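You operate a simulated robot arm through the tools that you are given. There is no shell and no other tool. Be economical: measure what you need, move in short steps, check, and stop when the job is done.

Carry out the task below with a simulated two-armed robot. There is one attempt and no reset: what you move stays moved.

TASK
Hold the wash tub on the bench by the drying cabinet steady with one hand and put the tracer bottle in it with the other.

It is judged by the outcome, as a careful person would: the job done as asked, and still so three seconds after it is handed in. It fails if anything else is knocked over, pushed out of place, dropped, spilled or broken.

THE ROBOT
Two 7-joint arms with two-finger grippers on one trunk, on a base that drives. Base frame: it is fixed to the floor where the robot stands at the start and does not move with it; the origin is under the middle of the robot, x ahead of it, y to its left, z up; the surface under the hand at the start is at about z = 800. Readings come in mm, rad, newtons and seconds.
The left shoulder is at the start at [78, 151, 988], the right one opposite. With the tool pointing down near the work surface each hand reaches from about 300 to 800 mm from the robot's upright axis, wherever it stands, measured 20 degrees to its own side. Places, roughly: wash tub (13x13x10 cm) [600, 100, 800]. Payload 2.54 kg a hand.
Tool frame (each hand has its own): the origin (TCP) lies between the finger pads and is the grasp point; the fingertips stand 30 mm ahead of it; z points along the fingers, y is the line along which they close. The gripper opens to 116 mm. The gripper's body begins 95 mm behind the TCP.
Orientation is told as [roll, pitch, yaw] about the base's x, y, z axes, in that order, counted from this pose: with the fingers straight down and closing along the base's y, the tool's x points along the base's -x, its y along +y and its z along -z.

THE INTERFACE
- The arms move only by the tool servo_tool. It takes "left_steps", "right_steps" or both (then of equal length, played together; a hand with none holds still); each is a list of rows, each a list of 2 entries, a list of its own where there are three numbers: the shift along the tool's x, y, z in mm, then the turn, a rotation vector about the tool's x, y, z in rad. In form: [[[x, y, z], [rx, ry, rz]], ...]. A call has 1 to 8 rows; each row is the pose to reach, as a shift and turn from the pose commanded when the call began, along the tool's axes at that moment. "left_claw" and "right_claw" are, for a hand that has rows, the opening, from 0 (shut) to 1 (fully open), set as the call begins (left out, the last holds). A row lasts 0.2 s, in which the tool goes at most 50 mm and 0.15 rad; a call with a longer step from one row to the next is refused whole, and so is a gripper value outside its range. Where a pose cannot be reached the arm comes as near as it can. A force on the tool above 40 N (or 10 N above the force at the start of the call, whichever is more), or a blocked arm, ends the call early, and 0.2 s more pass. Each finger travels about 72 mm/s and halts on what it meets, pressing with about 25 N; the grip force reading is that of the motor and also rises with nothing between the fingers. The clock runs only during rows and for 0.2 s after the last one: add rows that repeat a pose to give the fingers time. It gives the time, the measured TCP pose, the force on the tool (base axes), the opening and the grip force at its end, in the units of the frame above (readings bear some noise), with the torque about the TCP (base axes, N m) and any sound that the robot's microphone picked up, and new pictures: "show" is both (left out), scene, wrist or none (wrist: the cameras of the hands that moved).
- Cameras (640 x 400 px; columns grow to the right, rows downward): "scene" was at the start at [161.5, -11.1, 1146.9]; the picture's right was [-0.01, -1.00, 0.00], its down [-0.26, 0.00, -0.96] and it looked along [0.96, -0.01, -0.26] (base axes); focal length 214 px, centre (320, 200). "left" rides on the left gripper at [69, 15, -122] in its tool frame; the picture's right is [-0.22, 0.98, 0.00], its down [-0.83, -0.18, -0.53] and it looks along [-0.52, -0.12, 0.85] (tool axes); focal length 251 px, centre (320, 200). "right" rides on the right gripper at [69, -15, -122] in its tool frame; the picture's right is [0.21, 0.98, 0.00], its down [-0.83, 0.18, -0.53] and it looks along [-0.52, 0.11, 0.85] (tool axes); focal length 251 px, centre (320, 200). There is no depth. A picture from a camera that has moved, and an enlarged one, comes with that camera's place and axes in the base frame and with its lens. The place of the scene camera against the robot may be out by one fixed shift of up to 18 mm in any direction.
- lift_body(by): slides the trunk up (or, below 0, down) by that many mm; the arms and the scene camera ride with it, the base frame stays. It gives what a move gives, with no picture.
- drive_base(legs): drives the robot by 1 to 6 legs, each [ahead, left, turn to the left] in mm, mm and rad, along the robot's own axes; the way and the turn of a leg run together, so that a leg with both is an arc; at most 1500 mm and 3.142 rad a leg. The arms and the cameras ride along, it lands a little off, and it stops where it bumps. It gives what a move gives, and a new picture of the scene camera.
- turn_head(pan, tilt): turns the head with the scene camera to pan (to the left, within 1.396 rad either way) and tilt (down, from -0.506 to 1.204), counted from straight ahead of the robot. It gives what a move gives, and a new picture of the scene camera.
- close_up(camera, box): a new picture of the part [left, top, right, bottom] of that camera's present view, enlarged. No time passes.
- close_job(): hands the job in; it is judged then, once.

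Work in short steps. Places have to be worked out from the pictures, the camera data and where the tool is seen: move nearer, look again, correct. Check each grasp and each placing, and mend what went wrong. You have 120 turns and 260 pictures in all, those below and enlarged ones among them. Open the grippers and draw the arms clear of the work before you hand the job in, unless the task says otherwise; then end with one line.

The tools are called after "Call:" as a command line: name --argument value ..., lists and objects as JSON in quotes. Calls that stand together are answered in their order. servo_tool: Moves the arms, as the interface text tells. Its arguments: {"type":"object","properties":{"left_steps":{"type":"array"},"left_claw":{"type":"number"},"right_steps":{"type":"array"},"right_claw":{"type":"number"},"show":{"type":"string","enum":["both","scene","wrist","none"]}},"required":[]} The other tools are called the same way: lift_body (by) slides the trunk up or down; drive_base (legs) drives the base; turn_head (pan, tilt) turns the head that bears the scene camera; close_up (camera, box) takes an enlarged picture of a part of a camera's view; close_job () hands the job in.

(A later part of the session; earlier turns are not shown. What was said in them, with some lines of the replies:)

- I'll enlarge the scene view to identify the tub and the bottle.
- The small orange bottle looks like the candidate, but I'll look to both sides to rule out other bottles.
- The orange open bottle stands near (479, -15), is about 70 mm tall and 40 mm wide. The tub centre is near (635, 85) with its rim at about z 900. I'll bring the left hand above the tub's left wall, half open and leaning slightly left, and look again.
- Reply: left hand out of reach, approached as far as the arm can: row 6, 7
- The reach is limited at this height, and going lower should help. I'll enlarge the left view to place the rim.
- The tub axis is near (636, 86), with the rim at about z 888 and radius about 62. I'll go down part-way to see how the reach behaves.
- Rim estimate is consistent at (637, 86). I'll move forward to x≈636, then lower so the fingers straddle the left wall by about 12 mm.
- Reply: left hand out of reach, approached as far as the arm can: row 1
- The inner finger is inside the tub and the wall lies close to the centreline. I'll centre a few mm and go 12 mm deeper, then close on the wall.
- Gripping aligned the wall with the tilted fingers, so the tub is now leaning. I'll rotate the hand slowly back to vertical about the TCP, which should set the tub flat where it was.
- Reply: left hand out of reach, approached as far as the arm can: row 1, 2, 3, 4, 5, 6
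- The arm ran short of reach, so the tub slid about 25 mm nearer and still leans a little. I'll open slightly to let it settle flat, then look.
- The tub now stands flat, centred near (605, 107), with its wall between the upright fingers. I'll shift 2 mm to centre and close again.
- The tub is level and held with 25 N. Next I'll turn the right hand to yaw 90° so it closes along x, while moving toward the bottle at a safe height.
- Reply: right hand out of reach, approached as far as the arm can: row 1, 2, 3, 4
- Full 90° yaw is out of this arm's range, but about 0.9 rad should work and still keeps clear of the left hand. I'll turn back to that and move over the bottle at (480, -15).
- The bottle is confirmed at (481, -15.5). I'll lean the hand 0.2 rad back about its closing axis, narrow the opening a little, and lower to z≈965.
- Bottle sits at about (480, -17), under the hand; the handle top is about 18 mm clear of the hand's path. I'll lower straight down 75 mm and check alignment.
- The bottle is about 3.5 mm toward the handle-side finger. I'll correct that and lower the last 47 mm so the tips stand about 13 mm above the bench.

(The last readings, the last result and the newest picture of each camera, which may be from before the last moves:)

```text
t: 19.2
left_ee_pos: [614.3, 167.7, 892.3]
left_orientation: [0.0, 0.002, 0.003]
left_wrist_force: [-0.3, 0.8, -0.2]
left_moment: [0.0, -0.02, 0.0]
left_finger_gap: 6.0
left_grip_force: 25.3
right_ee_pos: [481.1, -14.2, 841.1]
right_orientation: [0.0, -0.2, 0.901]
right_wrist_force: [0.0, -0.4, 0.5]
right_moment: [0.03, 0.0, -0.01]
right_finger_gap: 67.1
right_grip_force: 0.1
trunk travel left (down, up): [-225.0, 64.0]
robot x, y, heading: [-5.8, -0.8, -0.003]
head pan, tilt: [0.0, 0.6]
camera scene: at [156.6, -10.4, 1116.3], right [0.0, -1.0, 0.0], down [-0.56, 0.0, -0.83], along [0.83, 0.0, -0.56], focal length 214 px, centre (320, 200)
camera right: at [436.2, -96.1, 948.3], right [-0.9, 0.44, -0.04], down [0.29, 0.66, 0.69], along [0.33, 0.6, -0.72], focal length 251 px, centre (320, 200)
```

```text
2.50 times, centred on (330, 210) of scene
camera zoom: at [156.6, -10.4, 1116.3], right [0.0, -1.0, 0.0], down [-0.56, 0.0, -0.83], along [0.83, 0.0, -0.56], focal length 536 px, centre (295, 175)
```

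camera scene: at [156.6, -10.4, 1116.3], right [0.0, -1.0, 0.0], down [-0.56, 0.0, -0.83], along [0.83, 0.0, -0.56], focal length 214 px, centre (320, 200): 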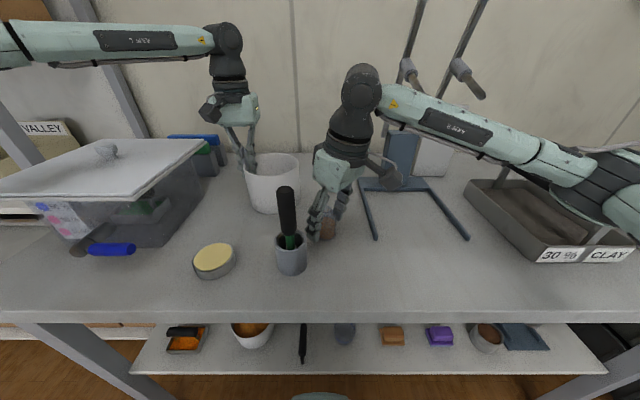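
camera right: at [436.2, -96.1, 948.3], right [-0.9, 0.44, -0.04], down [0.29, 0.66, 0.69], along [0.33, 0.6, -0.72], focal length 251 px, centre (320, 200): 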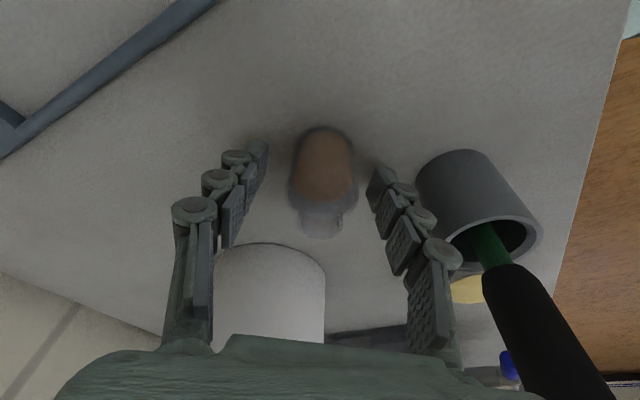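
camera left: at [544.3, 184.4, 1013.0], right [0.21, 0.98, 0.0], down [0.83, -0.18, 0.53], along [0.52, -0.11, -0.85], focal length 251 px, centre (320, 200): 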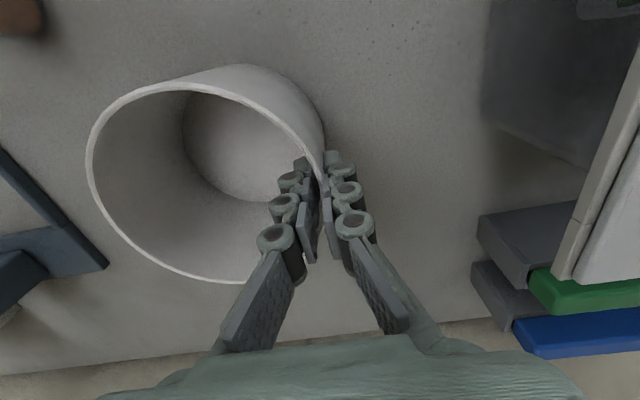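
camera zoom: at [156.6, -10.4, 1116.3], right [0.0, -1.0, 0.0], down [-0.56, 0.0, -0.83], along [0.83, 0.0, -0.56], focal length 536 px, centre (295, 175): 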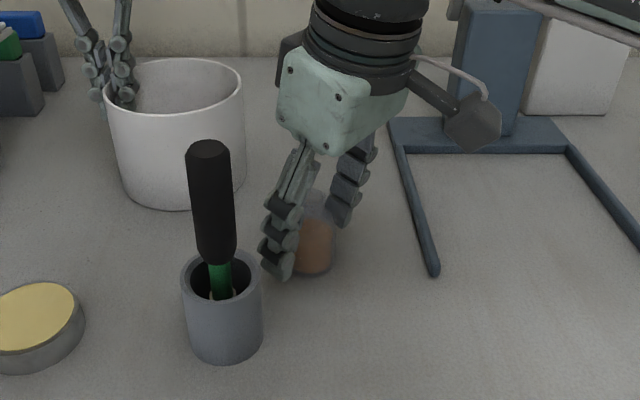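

The bottle is centred between the pads within a few mm. I'll close on it.

Call:
servo_tool --right_steps '[[[2.5, 1, 0.5], [0, 0, 0]], [[2.5, 1, 0.5], [0, 0, 0]], [[2.5, 1, 0.5], [0, 0, 0]], [[2.5, 1, 0.5], [0, 0, 0]]]' --right_claw 0

Call:
close_up --camera "scene" --box '[250, 130, 410, 290]'

```text
t: 20.2
left_ee_pos: [614.4, 168.4, 892.4]
left_orientation: [-0.001, -0.001, 0.002]
left_wrist_force: [0.0, -0.7, -0.5]
left_moment: [0.03, 0.01, -0.01]
left_finger_gap: 6.0
left_grip_force: 25.0
right_ee_pos: [477.2, -14.5, 842.1]
right_orientation: [-0.001, -0.2, 0.898]
right_wrist_force: [0.3, 0.3, 0.8]
right_moment: [0.03, -0.02, 0.03]
right_finger_gap: 40.8
right_grip_force: 24.9
trunk travel left (down, up): [-225.0, 64.0]
robot x, y, heading: [2.4, 1.6, -0.0]
head pan, tilt: [0.0, 0.6]
camera scene: at [156.6, -10.4, 1116.3], right [0.0, -1.0, 0.0], down [-0.56, 0.0, -0.83], along [0.83, 0.0, -0.56], focal length 214 px, centre (320, 200)
camera right: at [433.2, -96.9, 947.9], right [-0.9, 0.44, -0.04], down [0.3, 0.66, 0.69], along [0.33, 0.6, -0.72], focal length 251 px, centre (320, 200)
```

scene: 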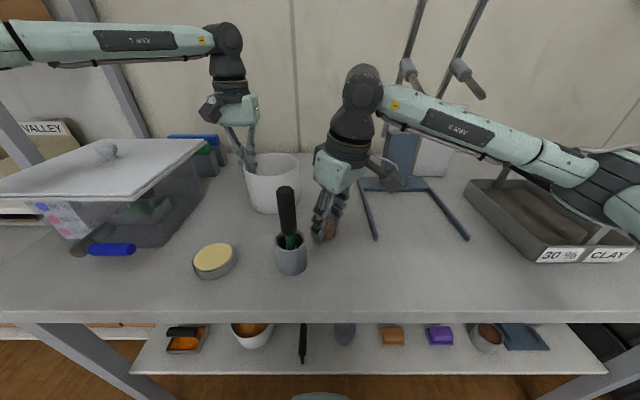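
right: 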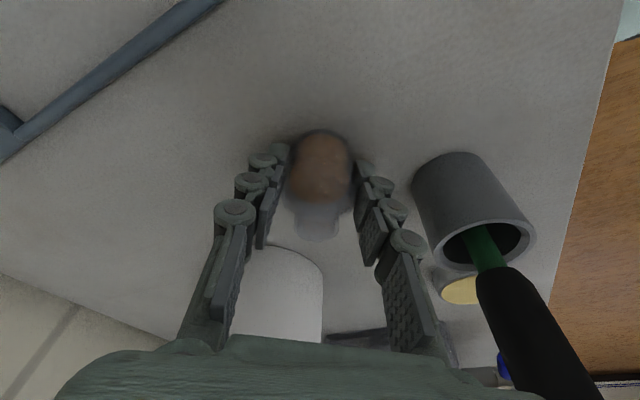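

```text
2.50 times, centred on (330, 210) of scene
camera zoom: at [156.6, -10.4, 1116.3], right [0.0, -1.0, 0.0], down [-0.56, 0.0, -0.83], along [0.83, 0.0, -0.56], focal length 536 px, centre (295, 175)
```

zoom: 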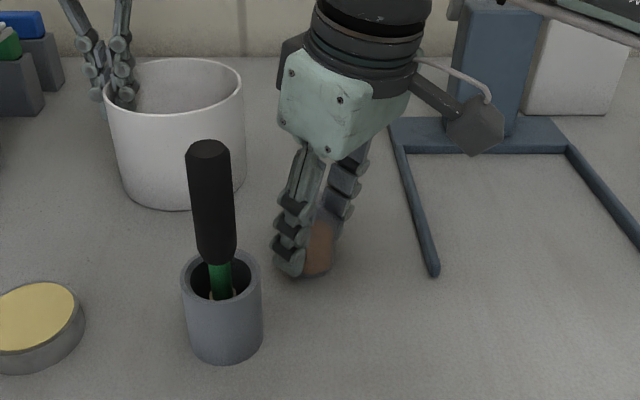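

Grip confirmed (gap 40.8 mm, 25 N). I'll lift straight up slowly, 135 mm.

Call:
servo_tool --right_steps '[[[-2, 0, -9.8], [0, 0, 0]], [[-6, 0, -29.4], [0, 0, 0]], [[-10, 0, -49], [0, 0, 0]], [[-14, 0, -68.6], [0, 0, 0]], [[-18, 0, -88], [0, 0, 0]], [[-22, 0, -108], [0, 0, 0]], [[-25, 0, -124], [0, 0, 0]], [[-27, 0, -132], [0, 0, 0]]]'

```text
t: 22.0
left_ee_pos: [613.6, 167.7, 891.1]
left_orientation: [-0.001, 0.0, 0.001]
left_wrist_force: [-0.6, -1.2, 0.1]
left_moment: [0.0, 0.03, 0.0]
left_finger_gap: 5.9
left_grip_force: 25.3
right_ee_pos: [476.2, -11.8, 976.3]
right_orientation: [0.002, -0.199, 0.899]
right_wrist_force: [-0.3, 0.2, -0.1]
right_moment: [0.03, -0.02, 0.04]
right_finger_gap: 40.6
right_grip_force: 25.2
trunk travel left (down, up): [-225.0, 64.0]
robot x, y, heading: [-0.5, -3.2, 0.003]
head pan, tilt: [0.0, 0.6]
camera scene: at [156.6, -10.4, 1116.2], right [0.0, -1.0, 0.0], down [-0.57, 0.0, -0.82], along [0.82, 0.0, -0.57], focal length 214 px, centre (320, 200)
camera right: at [432.2, -94.7, 1082.4], right [-0.9, 0.44, -0.04], down [0.3, 0.66, 0.69], along [0.33, 0.6, -0.73], focal length 251 px, centre (320, 200)
```

scene: 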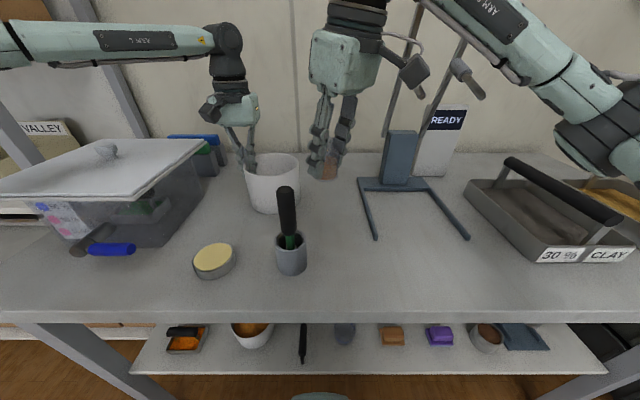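
right: 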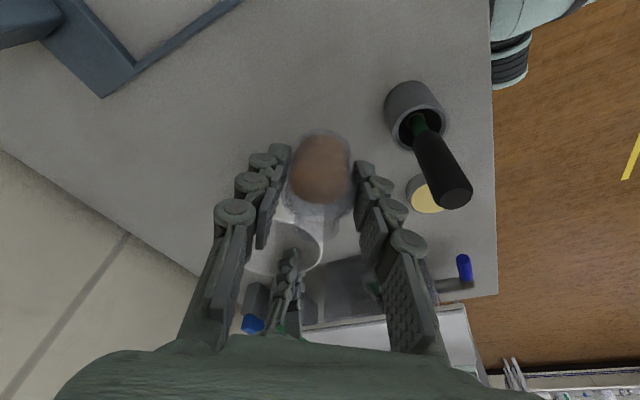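

The bottle is held upright. I'll carry it half-way toward the tub at this height, checking that the arm still reaches.

Call:
servo_tool --right_steps '[[[-20, -4, 3], [0, 0, 0]], [[-45, -9, 6.5], [0, 0, 0]], [[-70, -14, 10], [0, 0, 0]], [[-90, -18, 13], [0, 0, 0]], [[-90, -18, 13], [0, 0, 0]]]'

```text
t: 23.2
left_ee_pos: [614.9, 168.5, 890.8]
left_orientation: [-0.001, 0.001, 0.001]
left_wrist_force: [0.0, -0.7, -0.1]
left_moment: [-0.01, -0.02, 0.02]
left_finger_gap: 6.1
left_grip_force: 24.9
right_ee_pos: [551.9, 47.0, 982.3]
right_orientation: [0.0, -0.202, 0.901]
right_wrist_force: [0.5, 0.1, -0.5]
right_moment: [0.01, -0.02, -0.01]
right_finger_gap: 40.7
right_grip_force: 24.8
trunk travel left (down, up): [-225.0, 64.0]
robot x, y, heading: [0.4, 1.5, -0.001]
head pan, tilt: [0.0, 0.6]
camera scene: at [156.6, -10.4, 1116.2], right [0.0, -1.0, 0.0], down [-0.57, 0.0, -0.82], along [0.82, 0.0, -0.57], focal length 214 px, centre (320, 200)
camera right: at [505.9, -35.4, 1088.0], right [-0.9, 0.44, -0.04], down [0.3, 0.66, 0.69], along [0.33, 0.6, -0.72], focal length 251 px, centre (320, 200)
```

scene: 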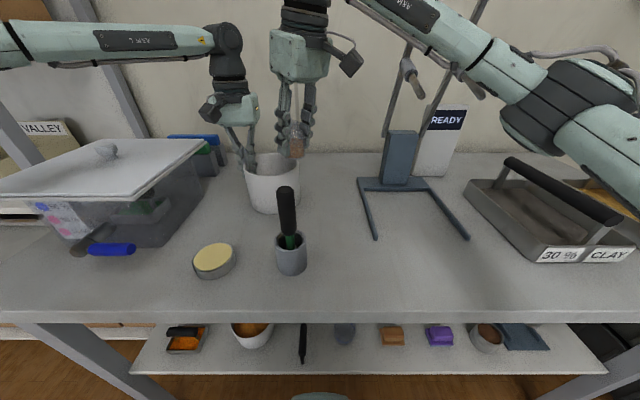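
right: 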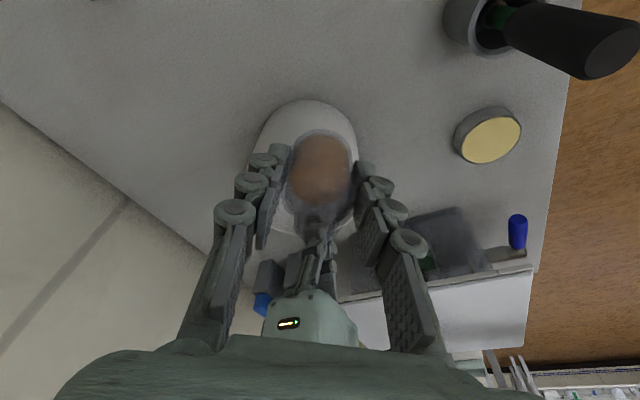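

Reach is fine. I'll continue in small steps to above the tub at about (598, 88).

Call:
servo_tool --right_steps '[[[-15, -2.5, 2], [0, 0, 0]], [[-30, -5, 4.5], [0, 0, 0]], [[-45, -7.5, 7], [0, 0, 0]], [[-60, -10, 9], [0, 0, 0]], [[-60, -10, 9], [0, 0, 0]]]'

Call:
close_up --camera "scene" --box '[180, 60, 360, 220]'

Call:
close_up --camera "left" --box '[0, 0, 640, 400]'

```text
t: 24.4
left_ee_pos: [614.7, 169.9, 891.7]
left_orientation: [0.002, -0.002, 0.003]
left_wrist_force: [0.2, 0.2, -0.4]
left_moment: [-0.03, -0.01, 0.05]
left_finger_gap: 6.0
left_grip_force: 24.8
right_ee_pos: [595.4, 87.5, 986.1]
right_orientation: [0.0, -0.2, 0.898]
right_wrist_force: [0.1, -0.4, -0.9]
right_moment: [-0.03, 0.02, -0.02]
right_finger_gap: 40.8
right_grip_force: 24.8
trunk travel left (down, up): [-225.0, 64.0]
robot x, y, heading: [3.1, -2.9, 0.003]
head pan, tilt: [0.0, 0.6]
camera scene: at [156.6, -10.4, 1116.2], right [0.0, -1.0, 0.0], down [-0.57, 0.0, -0.82], along [0.82, 0.0, -0.57], focal length 214 px, centre (320, 200)
camera right: at [550.1, 6.0, 1091.0], right [-0.9, 0.44, -0.04], down [0.3, 0.66, 0.69], along [0.33, 0.6, -0.72], focal length 251 px, centre (320, 200)
```

scene: 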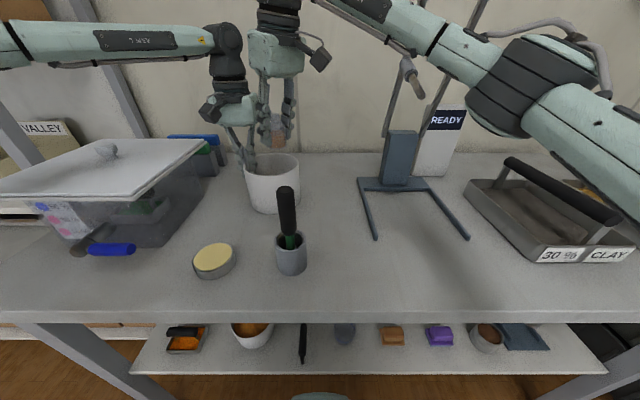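
right: 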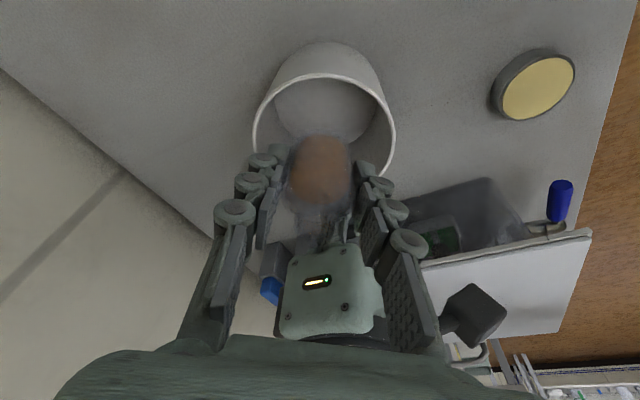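

```text
2.50 times, centred on (270, 140) of scene
camera zoom: at [156.6, -10.4, 1116.2], right [0.0, -1.0, 0.0], down [-0.57, 0.0, -0.82], along [0.82, 0.0, -0.57], focal length 536 px, centre (445, 350)
```

zoom: 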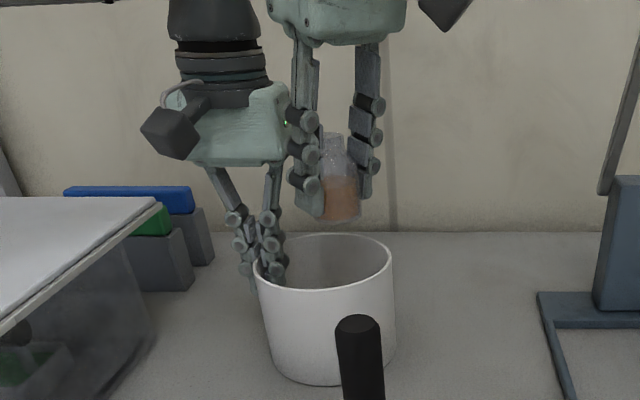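

```text
1.00 times, centred on (320, 200) of left (not enlarged: the box is as wide or as high as the picture)
camera zoom: at [544.3, 184.3, 1013.1], right [0.21, 0.98, 0.0], down [0.83, -0.18, 0.53], along [0.52, -0.11, -0.85], focal length 251 px, centre (320, 200)
```

zoom: 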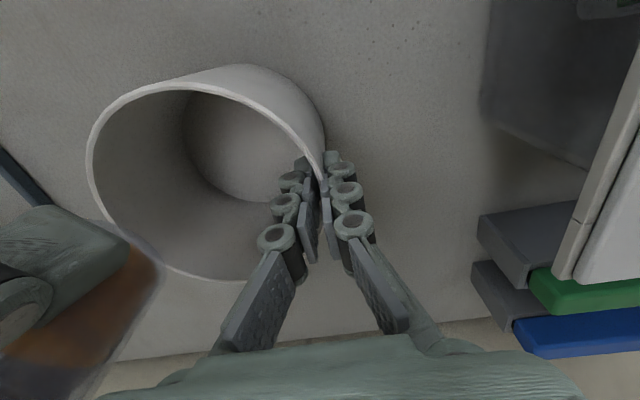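

Clearances look adequate: the left palm's inner face is near y 128, and the tub centre is near (605, 105). I'll descend slowly into the tub to just above its floor.

Call:
servo_tool --right_steps '[[[-2, 0, 10], [0, 0, 0]], [[2, 0, 29.4], [0, 0, 0]], [[6, 0, 49], [0, 0, 0]], [[10, 0, 68.6], [0, 0, 0]], [[10, 0, 68.6], [0, 0, 0]]]'

Call:
close_up --camera "scene" --box '[180, 60, 360, 220]'

Call:
close_up --camera "left" --box '[0, 0, 640, 400]'

```text
t: 25.6
left_ee_pos: [614.0, 168.0, 891.4]
left_orientation: [-0.001, 0.0, 0.001]
left_wrist_force: [-0.1, 0.2, 0.3]
left_moment: [-0.01, -0.01, -0.01]
left_finger_gap: 6.3
left_grip_force: 25.1
right_ee_pos: [594.0, 89.6, 916.2]
right_orientation: [-0.003, -0.201, 0.899]
right_wrist_force: [0.4, 0.3, -0.6]
right_moment: [-0.03, -0.01, -0.01]
right_finger_gap: 40.6
right_grip_force: 24.8
trunk travel left (down, up): [-225.0, 64.0]
robot x, y, heading: [2.1, 2.1, -0.002]
head pan, tilt: [0.0, 0.6]
camera scene: at [156.6, -10.4, 1116.3], right [0.0, -1.0, 0.0], down [-0.57, 0.0, -0.82], along [0.82, 0.0, -0.57], focal length 214 px, centre (320, 200)
camera right: at [549.7, 8.4, 1022.0], right [-0.9, 0.44, -0.04], down [0.3, 0.66, 0.69], along [0.33, 0.6, -0.72], focal length 251 px, centre (320, 200)
```

scene: 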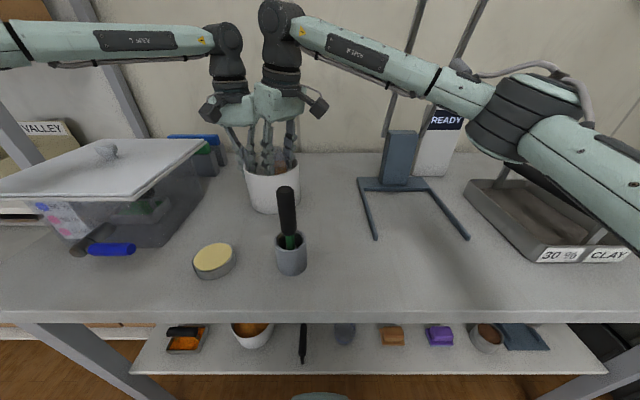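
right: 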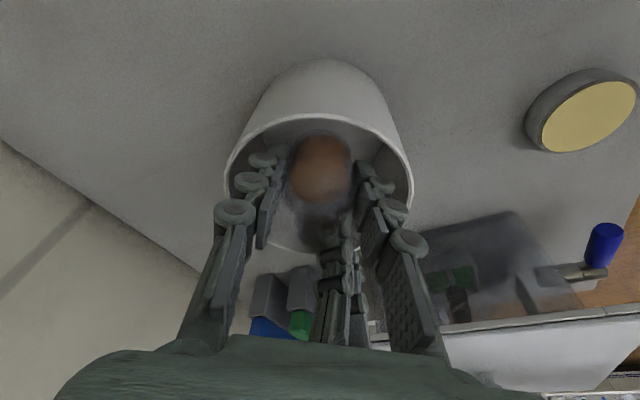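

```text
2.50 times, centred on (270, 140) of scene
camera zoom: at [156.6, -10.4, 1116.3], right [0.0, -1.0, 0.0], down [-0.57, 0.0, -0.82], along [0.82, 0.0, -0.57], focal length 536 px, centre (445, 350)
```

zoom: 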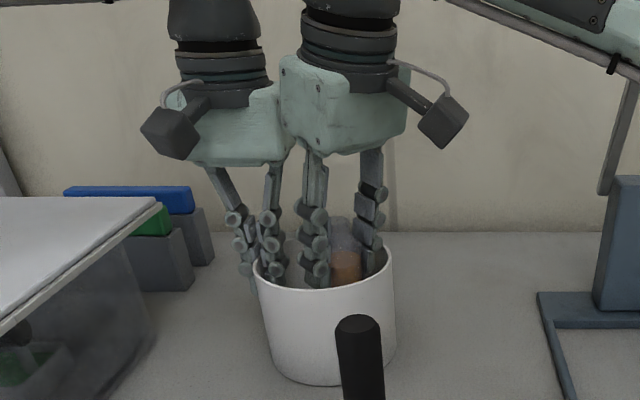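

```text
1.00 times, centred on (320, 200) of left (not enlarged: the box is as wide or as high as the picture)
camera zoom: at [544.3, 184.3, 1013.1], right [0.21, 0.98, 0.0], down [0.83, -0.18, 0.53], along [0.52, -0.11, -0.85], focal length 251 px, centre (320, 200)
```

zoom: 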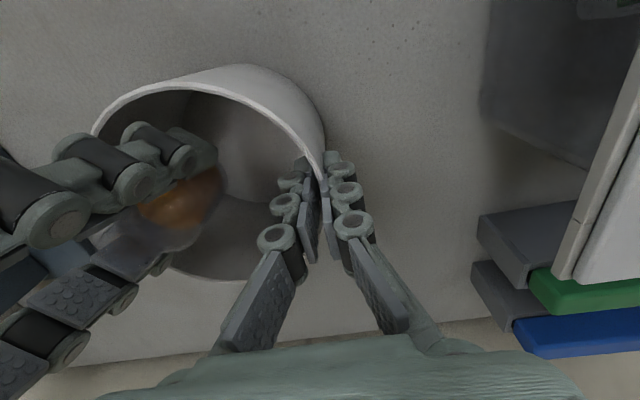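

The bottle is entering the tub with no contact forces. I'll continue another 60 mm down.

Call:
servo_tool --right_steps '[[[3, 0, 14.7], [0, 0, 0]], [[6, 0, 29.4], [0, 0, 0]], [[9, 0, 44], [0, 0, 0]], [[12, 0, 58.8], [0, 0, 0]], [[12, 0, 58.8], [0, 0, 0]]]'

Call:
close_up --camera "scene" --box '[180, 60, 360, 220]'

Call:
close_up --camera "left" --box '[0, 0, 640, 400]'

```text
t: 26.8
left_ee_pos: [613.5, 168.4, 889.9]
left_orientation: [0.001, 0.001, 0.003]
left_wrist_force: [-0.8, 0.6, 0.2]
left_moment: [-0.01, 0.02, -0.03]
left_finger_gap: 6.1
left_grip_force: 25.4
right_ee_pos: [594.6, 92.5, 854.4]
right_orientation: [0.001, -0.201, 0.899]
right_wrist_force: [0.2, 0.9, -1.3]
right_moment: [-0.02, 0.03, 0.0]
right_finger_gap: 40.6
right_grip_force: 25.1
trunk travel left (down, up): [-225.0, 64.0]
robot x, y, heading: [-0.5, -1.8, -0.001]
head pan, tilt: [0.0, 0.6]
camera scene: at [156.6, -10.4, 1116.3], right [0.0, -1.0, 0.0], down [-0.57, 0.0, -0.82], along [0.82, 0.0, -0.57], focal length 214 px, centre (320, 200)
camera right: at [550.6, 10.4, 961.4], right [-0.9, 0.44, -0.04], down [0.3, 0.66, 0.69], along [0.33, 0.6, -0.72], focal length 251 px, centre (320, 200)
```

scene: 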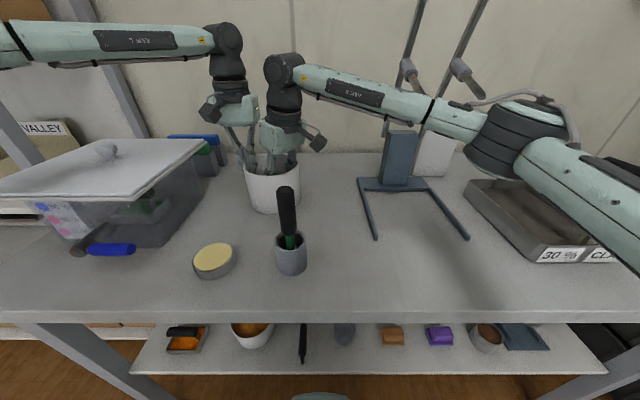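
right: 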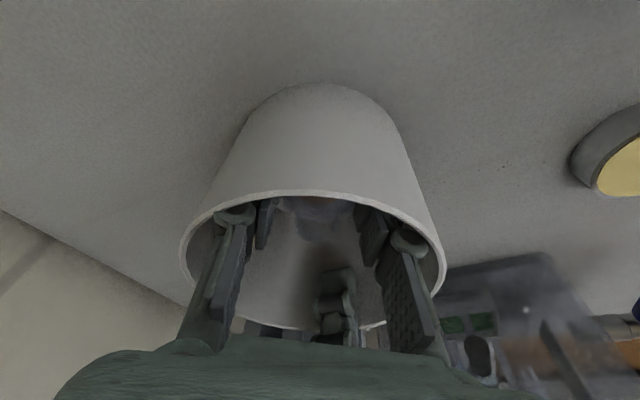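

```text
2.50 times, centred on (270, 140) of scene
camera zoom: at [156.6, -10.4, 1116.3], right [0.0, -1.0, 0.0], down [-0.57, 0.0, -0.82], along [0.82, 0.0, -0.57], focal length 536 px, centre (445, 350)
```

zoom: 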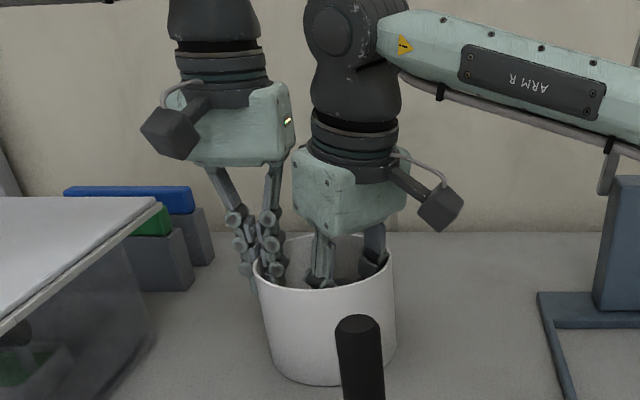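

```text
1.00 times, centred on (320, 200) of left (not enlarged: the box is as wide or as high as the picture)
camera zoom: at [544.3, 184.3, 1013.1], right [0.21, 0.98, 0.0], down [0.83, -0.18, 0.53], along [0.52, -0.11, -0.85], focal length 251 px, centre (320, 200)
```

zoom: 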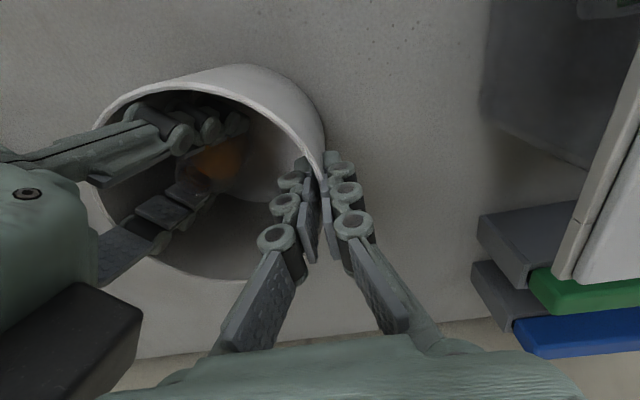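

No contact force yet, and the bottle's base should be about 8 mm above the tub floor. I'll lower in small steps and watch the force.

Call:
servo_tool --right_steps '[[[0.6, 0, 2.9], [0, 0, 0]], [[1, 0, 4.9], [0, 0, 0]], [[1, 0, 4.9], [0, 0, 0]]]' --show "none"

Call:
servo_tool --right_steps '[[[0.4, 0, 2], [0, 0, 0]], [[0.4, 0, 2], [0, 0, 0]]]' --show "none"

```text
t: 27.6
left_ee_pos: [614.2, 168.4, 890.6]
left_orientation: [0.0, -0.001, 0.003]
left_wrist_force: [-0.4, -0.2, -0.2]
left_moment: [0.0, -0.02, 0.02]
left_finger_gap: 6.3
left_grip_force: 24.5
right_ee_pos: [594.2, 91.0, 849.1]
right_orientation: [0.0, -0.2, 0.9]
right_wrist_force: [-0.4, -0.6, -1.4]
right_moment: [0.02, -0.01, -0.02]
right_finger_gap: 40.9
right_grip_force: 24.9
trunk travel left (down, up): [-225.0, 64.0]
robot x, y, heading: [-3.7, -0.5, -0.005]
head pan, tilt: [0.0, 0.6]
```

```text
t: 28.2
left_ee_pos: [614.0, 168.4, 890.0]
left_orientation: [0.001, -0.002, 0.001]
left_wrist_force: [-0.6, -1.4, 0.3]
left_moment: [0.0, 0.02, 0.03]
left_finger_gap: 5.9
left_grip_force: 25.3
right_ee_pos: [594.6, 90.2, 848.1]
right_orientation: [0.001, -0.201, 0.901]
right_wrist_force: [0.9, 1.5, -0.1]
right_moment: [-0.09, 0.01, 0.01]
right_finger_gap: 40.6
right_grip_force: 24.8
trunk travel left (down, up): [-225.0, 64.0]
robot x, y, heading: [0.8, -0.2, -0.007]
head pan, tilt: [0.0, 0.6]
```

There are hints of contact at z≈847.5 (moment -0.09, weight unloading). I'll go one more small step.

Call:
servo_tool --right_steps '[[[0.3, 0, 1.5], [0, 0, 0]], [[0.3, 0, 1.5], [0, 0, 0]]]' --show "none"

```text
t: 28.8
left_ee_pos: [613.4, 169.0, 891.4]
left_orientation: [-0.001, -0.002, 0.0]
left_wrist_force: [0.5, -3.8, 0.2]
left_moment: [0.0, 0.04, 0.02]
left_finger_gap: 5.8
left_grip_force: 24.6
right_ee_pos: [594.4, 91.7, 845.4]
right_orientation: [0.0, -0.201, 0.901]
right_wrist_force: [-0.6, 3.9, -0.2]
right_moment: [-0.33, -0.03, 0.05]
right_finger_gap: 40.6
right_grip_force: 25.0
trunk travel left (down, up): [-225.0, 64.0]
robot x, y, heading: [-0.7, -2.2, -0.003]
head pan, tilt: [0.0, 0.6]
```

The right hand feels +3.9 N in y with the reaction on the left hand, so its leaning fingers touch the near wall of the tub. I'll raise 3 mm and shift 8 mm toward the tub's centre.

Call:
servo_tool --right_steps '[[[-0.6, 0, -2.9], [0, 0, 0]], [[-4.5, 0, -2], [0, 0, 0]], [[-8.4, 0, -1.3], [0, 0, 0]], [[-8.4, 0, -1.3], [0, 0, 0]]]'

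Call:
close_up --camera "scene" --box '[180, 60, 360, 220]'

Call:
close_up --camera "left" --box '[0, 40, 400, 300]'

```text
t: 29.8
left_ee_pos: [613.1, 169.4, 890.7]
left_orientation: [-0.001, 0.001, 0.002]
left_wrist_force: [0.7, 0.5, -0.4]
left_moment: [0.04, -0.08, 0.03]
left_finger_gap: 5.7
left_grip_force: 25.2
right_ee_pos: [600.9, 97.4, 849.0]
right_orientation: [-0.003, -0.203, 0.897]
right_wrist_force: [0.4, 0.4, -1.5]
right_moment: [0.0, -0.03, 0.04]
right_finger_gap: 40.8
right_grip_force: 25.1
trunk travel left (down, up): [-225.0, 64.0]
robot x, y, heading: [-1.9, 3.4, -0.002]
head pan, tilt: [0.0, 0.6]
camera scene: at [156.6, -10.3, 1116.2], right [0.0, -1.0, 0.0], down [-0.57, 0.0, -0.82], along [0.82, 0.0, -0.57], focal length 214 px, centre (320, 200)
camera right: at [556.5, 14.2, 955.0], right [-0.9, 0.44, -0.04], down [0.3, 0.66, 0.69], along [0.33, 0.6, -0.73], focal length 251 px, centre (320, 200)
```

scene: 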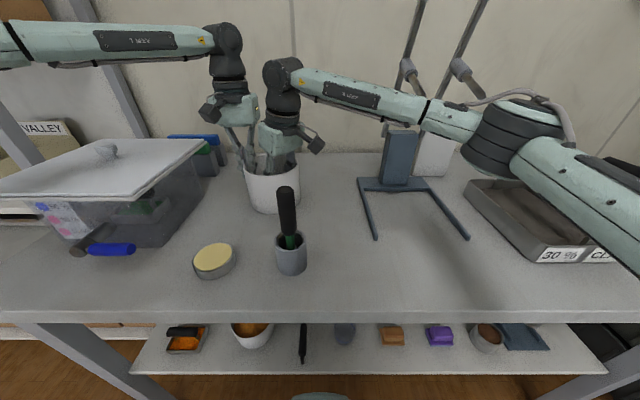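
right: 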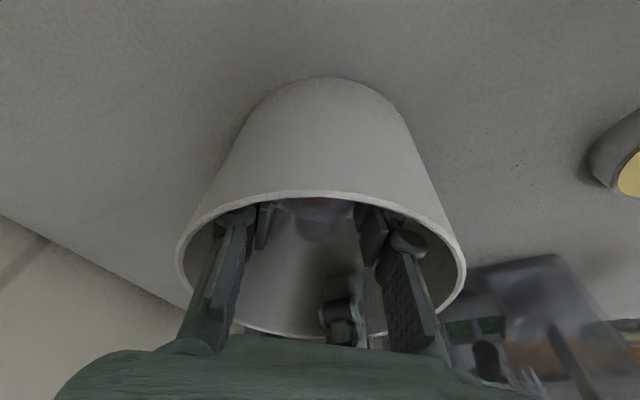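

```text
2.50 times, centred on (270, 140) of scene
camera zoom: at [156.6, -10.3, 1116.2], right [0.0, -1.0, 0.0], down [-0.57, 0.0, -0.82], along [0.82, 0.0, -0.57], focal length 536 px, centre (445, 350)
```

zoom: 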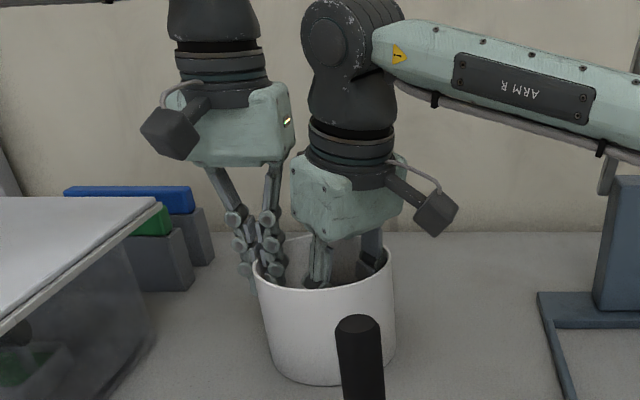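

```text
1.54 times, centred on (200, 170) of left
camera zoom: at [544.3, 184.6, 1012.9], right [0.21, 0.98, 0.0], down [0.83, -0.18, 0.53], along [0.52, -0.11, -0.85], focal length 387 px, centre (505, 246)
```

zoom: 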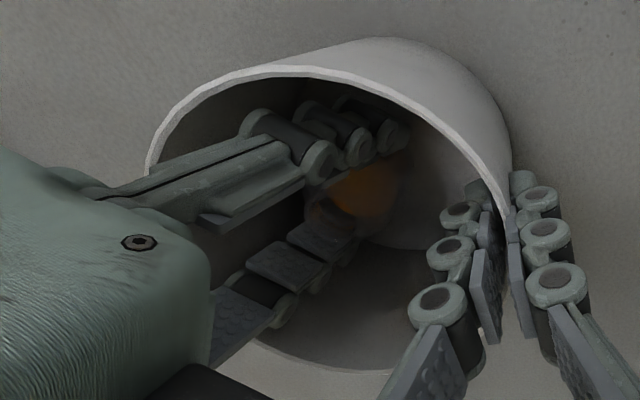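

The side force is gone and the bottle's weight (-1.5 N) hangs on the hand again. I'll lower gently until it rests.

Call:
servo_tool --right_steps '[[[0.5, 0, 2.5], [0, 0, 0]], [[0.5, 0, 2.5], [0, 0, 0]]]' --show "none"

Call:
servo_tool --right_steps '[[[0.3, 0, 1.5], [0, 0, 0]], [[0.3, 0, 1.5], [0, 0, 0]]]' --show "none"

```text
t: 30.4
left_ee_pos: [614.5, 168.0, 891.6]
left_orientation: [-0.001, 0.0, 0.002]
left_wrist_force: [0.7, -0.3, 0.8]
left_moment: [0.04, 0.0, 0.03]
left_finger_gap: 5.9
left_grip_force: 24.5
right_ee_pos: [601.1, 95.8, 846.1]
right_orientation: [-0.002, -0.201, 0.898]
right_wrist_force: [-0.2, 0.3, -1.0]
right_moment: [-0.01, -0.03, 0.0]
right_finger_gap: 40.5
right_grip_force: 24.7
trunk travel left (down, up): [-225.0, 64.0]
robot x, y, heading: [1.8, 0.7, -0.002]
head pan, tilt: [0.0, 0.6]
```

```text
t: 31.0
left_ee_pos: [614.2, 168.2, 891.0]
left_orientation: [-0.001, 0.001, 0.001]
left_wrist_force: [-0.5, -0.1, -2.1]
left_moment: [0.01, -0.02, 0.05]
left_finger_gap: 6.0
left_grip_force: 25.0
right_ee_pos: [600.6, 96.3, 845.8]
right_orientation: [0.001, -0.2, 0.899]
right_wrist_force: [1.5, 0.5, 2.2]
right_moment: [0.03, -0.05, -0.03]
right_finger_gap: 40.6
right_grip_force: 25.1
trunk travel left (down, up): [-225.0, 64.0]
robot x, y, heading: [-4.4, -1.6, -0.005]
head pan, tilt: [0.0, 0.6]
```

The bottle rests on the tub floor (+2.2 N). I'll release by opening to about 54 mm.

Call:
servo_tool --right_steps '[[[0, 0, 0], [0, 0, 0]], [[0, 0, 0], [0, 0, 0]]]' --right_claw 0.47 --show "none"

Call:
close_up --camera "left" --box '[0, 40, 400, 300]'

```text
t: 31.6
left_ee_pos: [613.3, 169.1, 890.9]
left_orientation: [-0.001, 0.0, -0.001]
left_wrist_force: [-0.5, -0.7, 0.9]
left_moment: [-0.01, 0.08, 0.01]
left_finger_gap: 6.1
left_grip_force: 25.4
right_ee_pos: [600.4, 96.4, 844.6]
right_orientation: [0.0, -0.2, 0.9]
right_wrist_force: [0.3, 0.5, 0.7]
right_moment: [0.03, -0.01, 0.01]
right_finger_gap: 54.0
right_grip_force: 0.1
trunk travel left (down, up): [-225.0, 64.0]
robot x, y, heading: [-0.9, -0.2, -0.003]
head pan, tilt: [0.0, 0.6]
```

```text
1.54 times, centred on (200, 170) of left
camera zoom: at [544.3, 184.2, 1013.2], right [0.21, 0.98, 0.0], down [0.83, -0.18, 0.53], along [0.52, -0.11, -0.85], focal length 387 px, centre (505, 246)
```

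zoom: 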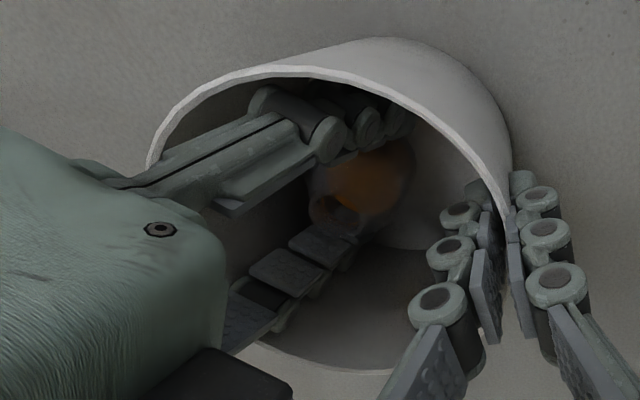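

Released and the bottle stands upright. I'll retreat straight up, stepwise.

Call:
servo_tool --right_steps '[[[-2, 0, -9.8], [0, 0, 0]], [[-6, 0, -29.4], [0, 0, 0]], [[-10, 0, -49], [0, 0, 0]], [[-14, 0, -68.6], [0, 0, 0]], [[-18, 0, -88], [0, 0, 0]], [[-22, 0, -108], [0, 0, 0]], [[-26, 0, -128], [0, 0, 0]], [[-30, 0, -147], [0, 0, 0]]]'

Call:
close_up --camera "left" --box '[0, 40, 400, 300]'

```text
t: 33.4
left_ee_pos: [615.0, 168.3, 890.4]
left_orientation: [-0.001, -0.001, 0.001]
left_wrist_force: [0.6, 0.5, 0.5]
left_moment: [-0.09, 0.06, -0.01]
left_finger_gap: 6.2
left_grip_force: 25.2
right_ee_pos: [600.5, 98.9, 995.7]
right_orientation: [0.002, -0.201, 0.899]
right_wrist_force: [-0.1, 0.2, 0.3]
right_moment: [0.02, 0.0, -0.01]
right_finger_gap: 54.7
right_grip_force: 0.1
trunk travel left (down, up): [-225.0, 64.0]
robot x, y, heading: [3.7, 0.9, 0.001]
head pan, tilt: [0.0, 0.6]
camera scene: at [156.4, -10.4, 1116.3], right [0.0, -1.0, 0.0], down [-0.56, 0.0, -0.83], along [0.83, 0.0, -0.56], focal length 214 px, centre (320, 200)
camera right: at [556.3, 16.0, 1102.1], right [-0.9, 0.44, -0.04], down [0.3, 0.66, 0.69], along [0.33, 0.6, -0.72], focal length 251 px, centre (320, 200)
```

scene: 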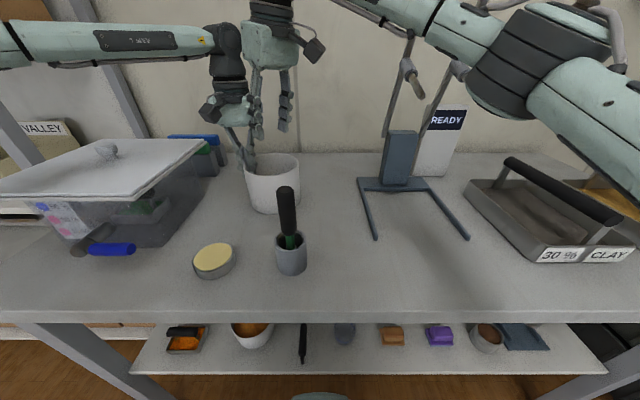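
right: 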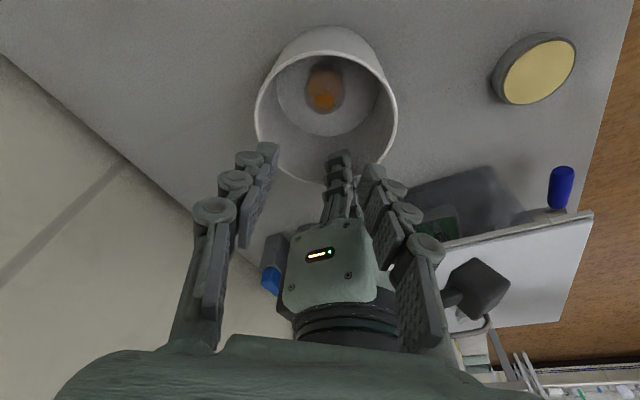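

```text
1.54 times, centred on (200, 170) of left
camera zoom: at [544.1, 184.3, 1013.1], right [0.21, 0.98, 0.0], down [0.83, -0.18, 0.53], along [0.52, -0.11, -0.85], focal length 387 px, centre (505, 246)
```

zoom: 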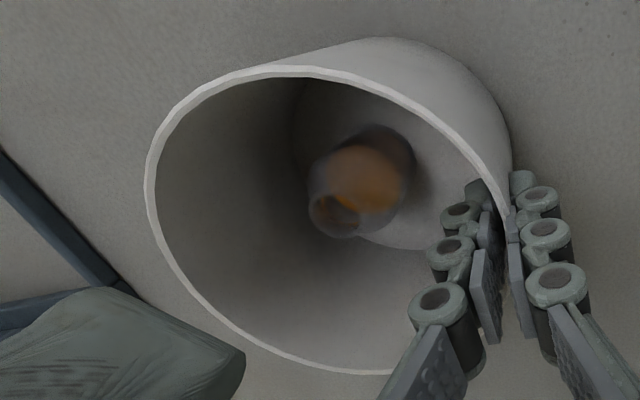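

The bottle stands upright in the tub. I'll draw the right hand back clear, then release the tub with the left.

Call:
servo_tool --right_steps '[[[30, 5, -12], [0, 0, 0]], [[60, 10, -24], [0, 0, 0]], [[90, 15, -36], [0, 0, 0]], [[120, 20, -48], [0, 0, 0]], [[150, 26, -61], [0, 0, 0]]]' --show "none"

Call:
servo_tool --left_steps '[[[0, 0, 0], [0, 0, 0]], [[0, 0, 0], [0, 0, 0]]]' --left_claw 0.25

```text
t: 34.6
left_ee_pos: [614.5, 168.5, 892.0]
left_orientation: [0.001, 0.0, 0.0]
left_wrist_force: [-0.2, 0.3, 0.1]
left_moment: [-0.14, 0.08, -0.05]
left_finger_gap: 5.9
left_grip_force: 25.3
right_ee_pos: [480.5, -14.6, 1028.5]
right_orientation: [0.0, -0.198, 0.898]
right_wrist_force: [0.8, -0.1, -0.3]
right_moment: [-0.04, 0.02, 0.02]
right_finger_gap: 54.7
right_grip_force: 0.0
trunk travel left (down, up): [-225.0, 64.0]
robot x, y, heading: [2.1, 1.4, 0.001]
head pan, tilt: [0.0, 0.6]
```

```text
t: 35.2
left_ee_pos: [613.3, 168.8, 890.4]
left_orientation: [0.0, -0.002, 0.0]
left_wrist_force: [-0.6, 0.0, -0.3]
left_moment: [0.02, 0.0, 0.01]
left_finger_gap: 29.5
left_grip_force: 0.1
right_ee_pos: [482.3, -14.0, 1029.3]
right_orientation: [-0.001, -0.201, 0.898]
right_wrist_force: [-0.1, -0.6, -0.5]
right_moment: [0.01, -0.01, 0.0]
right_finger_gap: 54.5
right_grip_force: 0.1
trunk travel left (down, up): [-225.0, 64.0]
robot x, y, heading: [3.2, 0.5, -0.0]
head pan, tilt: [0.0, 0.6]
camera scene: at [156.5, -10.4, 1116.3], right [0.0, -1.0, 0.0], down [-0.56, 0.0, -0.83], along [0.83, 0.0, -0.56], focal length 214 px, centre (320, 200)
camera left: at [544.2, 184.3, 1013.3], right [0.21, 0.98, 0.0], down [0.83, -0.18, 0.53], along [0.52, -0.11, -0.84], focal length 251 px, centre (320, 200)
```

scene: 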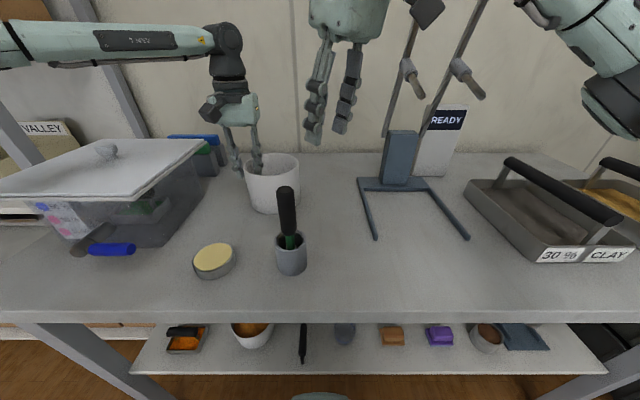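
left: 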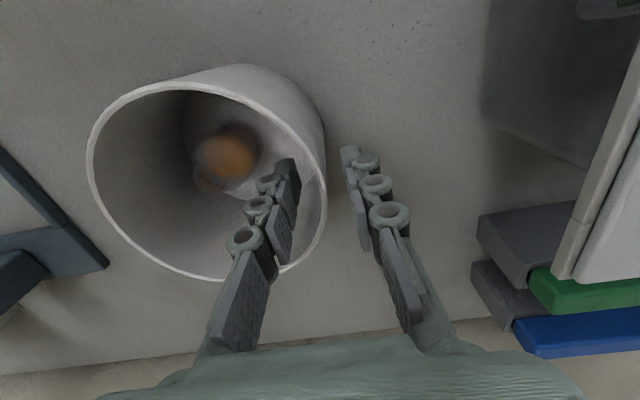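

The tub is free and standing. I'll raise the left hand, drawing back slightly in x to respect the reach limit, then retreat.

Call:
servo_tool --left_steps '[[[4, 0, -15], [0, 0, 0]], [[8, 0, -30], [0, 0, 0]], [[12, 0, -45], [0, 0, 0]], [[20, 0, -65], [0, 0, 0]], [[35, 0, -90], [0, 0, 0]], [[55, 5, -120], [0, 0, 0]], [[80, 15, -145], [0, 0, 0]], [[110, 25, -165], [0, 0, 0]]]'

Call:
close_up --camera "scene" --box '[180, 100, 380, 290]'

```text
t: 37.0
left_ee_pos: [503.0, 195.7, 1057.7]
left_orientation: [0.0, -0.001, 0.001]
left_wrist_force: [0.0, 1.0, 0.7]
left_moment: [-0.01, 0.01, 0.02]
left_finger_gap: 29.0
left_grip_force: 0.1
right_ee_pos: [482.5, -13.6, 1028.8]
right_orientation: [0.0, -0.202, 0.898]
right_wrist_force: [0.9, -0.5, 0.9]
right_moment: [0.0, -0.04, 0.03]
right_finger_gap: 54.2
right_grip_force: 0.0
trunk travel left (down, up): [-225.0, 64.0]
robot x, y, heading: [-2.0, -1.9, 0.002]
head pan, tilt: [0.0, 0.6]
camera scene: at [155.9, -10.4, 1116.4], right [0.0, -1.0, 0.0], down [-0.56, 0.0, -0.83], along [0.83, 0.0, -0.56], focal length 214 px, centre (320, 200)
camera left: at [433.5, 210.6, 1179.5], right [0.21, 0.98, 0.0], down [0.83, -0.18, 0.53], along [0.52, -0.11, -0.84], focal length 251 px, centre (320, 200)
```

scene: 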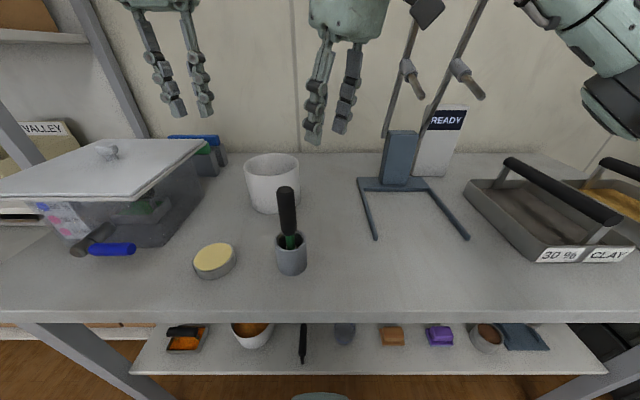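
left: 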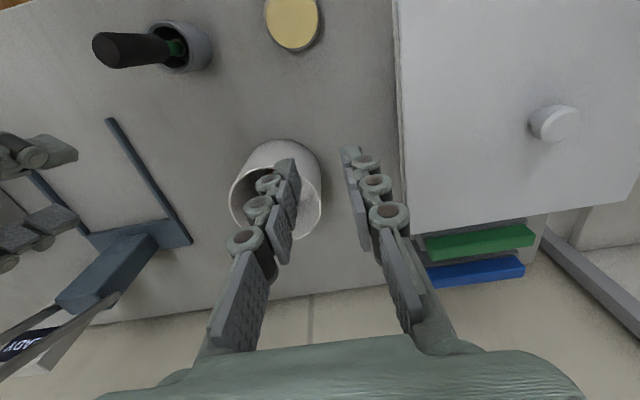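

```text
2.11 times, centred on (280, 195) of scene
camera zoom: at [155.9, -10.4, 1116.4], right [0.0, -1.0, 0.0], down [-0.56, 0.0, -0.83], along [0.83, 0.0, -0.56], focal length 452 px, centre (404, 210)
```

zoom: 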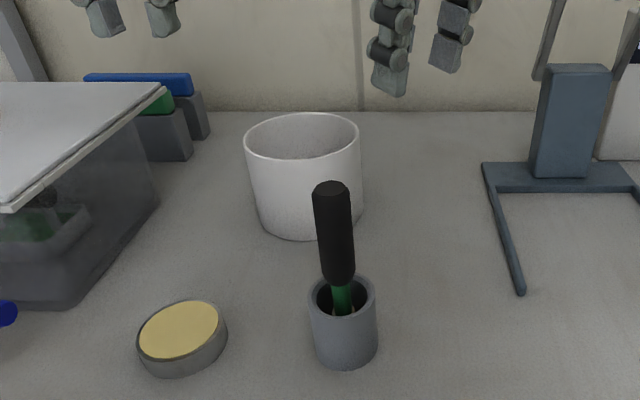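

Everything stands as it should. I'll open both grippers and raise both hands clear, then check the tub once more.

Call:
servo_tool --left_steps '[[[15, 5, -25], [0, 0, 0]], [[30, 10, -50], [0, 0, 0]], [[30, 10, -50], [0, 0, 0]]]' --right_steps '[[[0, 0, -20], [0, 0, 0]], [[0, 0, -40], [0, 0, 0]], [[0, 0, -40], [0, 0, 0]]]' --left_claw 1 --right_claw 0.8

```text
t: 37.8
left_ee_pos: [476.3, 204.8, 1106.7]
left_orientation: [0.002, -0.001, 0.001]
left_wrist_force: [0.6, 0.3, -1.3]
left_moment: [0.02, 0.02, -0.04]
left_finger_gap: 115.8
left_grip_force: 0.1
right_ee_pos: [476.8, -19.1, 1067.2]
right_orientation: [0.003, -0.201, 0.897]
right_wrist_force: [1.1, -0.3, -0.3]
right_moment: [0.0, 0.0, 0.0]
right_finger_gap: 92.9
right_grip_force: 0.1
trunk travel left (down, up): [-225.0, 64.0]
robot x, y, heading: [0.6, 1.1, -0.004]
head pan, tilt: [0.0, 0.6]
camera scene: at [156.6, -10.4, 1116.2], right [0.0, -1.0, 0.0], down [-0.57, 0.0, -0.82], along [0.82, 0.0, -0.57], focal length 214 px, centre (320, 200)
camera right: at [432.1, -101.4, 1172.0], right [-0.9, 0.44, -0.04], down [0.3, 0.66, 0.69], along [0.33, 0.6, -0.72], focal length 251 px, centre (320, 200)
camera left: at [406.3, 220.7, 1229.1], right [0.21, 0.98, 0.0], down [0.83, -0.18, 0.53], along [0.52, -0.11, -0.85], focal length 251 px, centre (320, 200)
```

scene: 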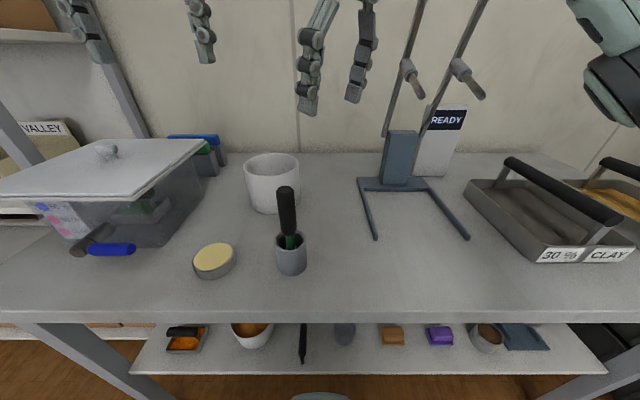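
right: 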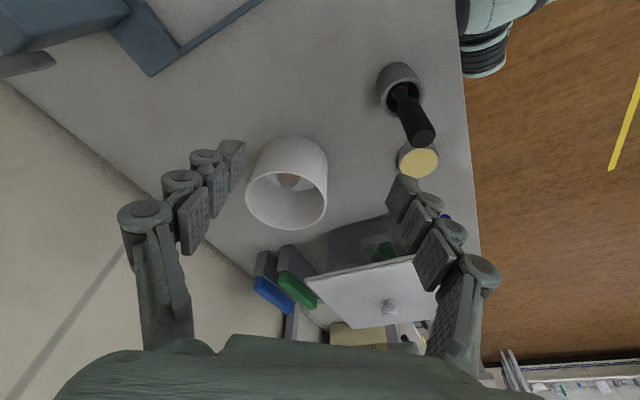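
left: 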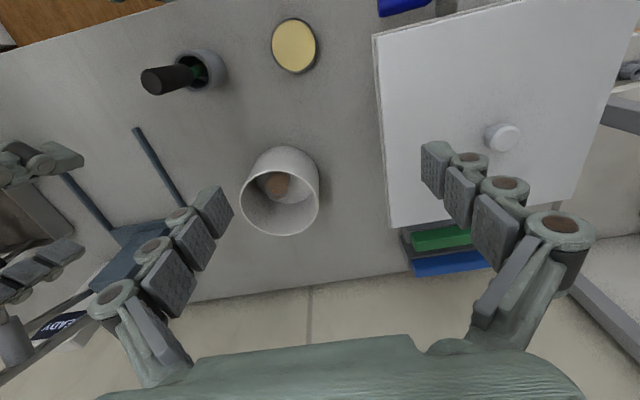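

The bottle stands in the tub, everything else is undisturbed and both hands are clear, so I'm handing in.

Call:
close_job

```text
The job is handed in.
```

The tracer bottle is standing upright in the wash tub, placed by the right hand while the left held the tub; while I was getting that grip the tub tipped briefly and slid about 30–35 mm, and nothing else was moved or spilled.
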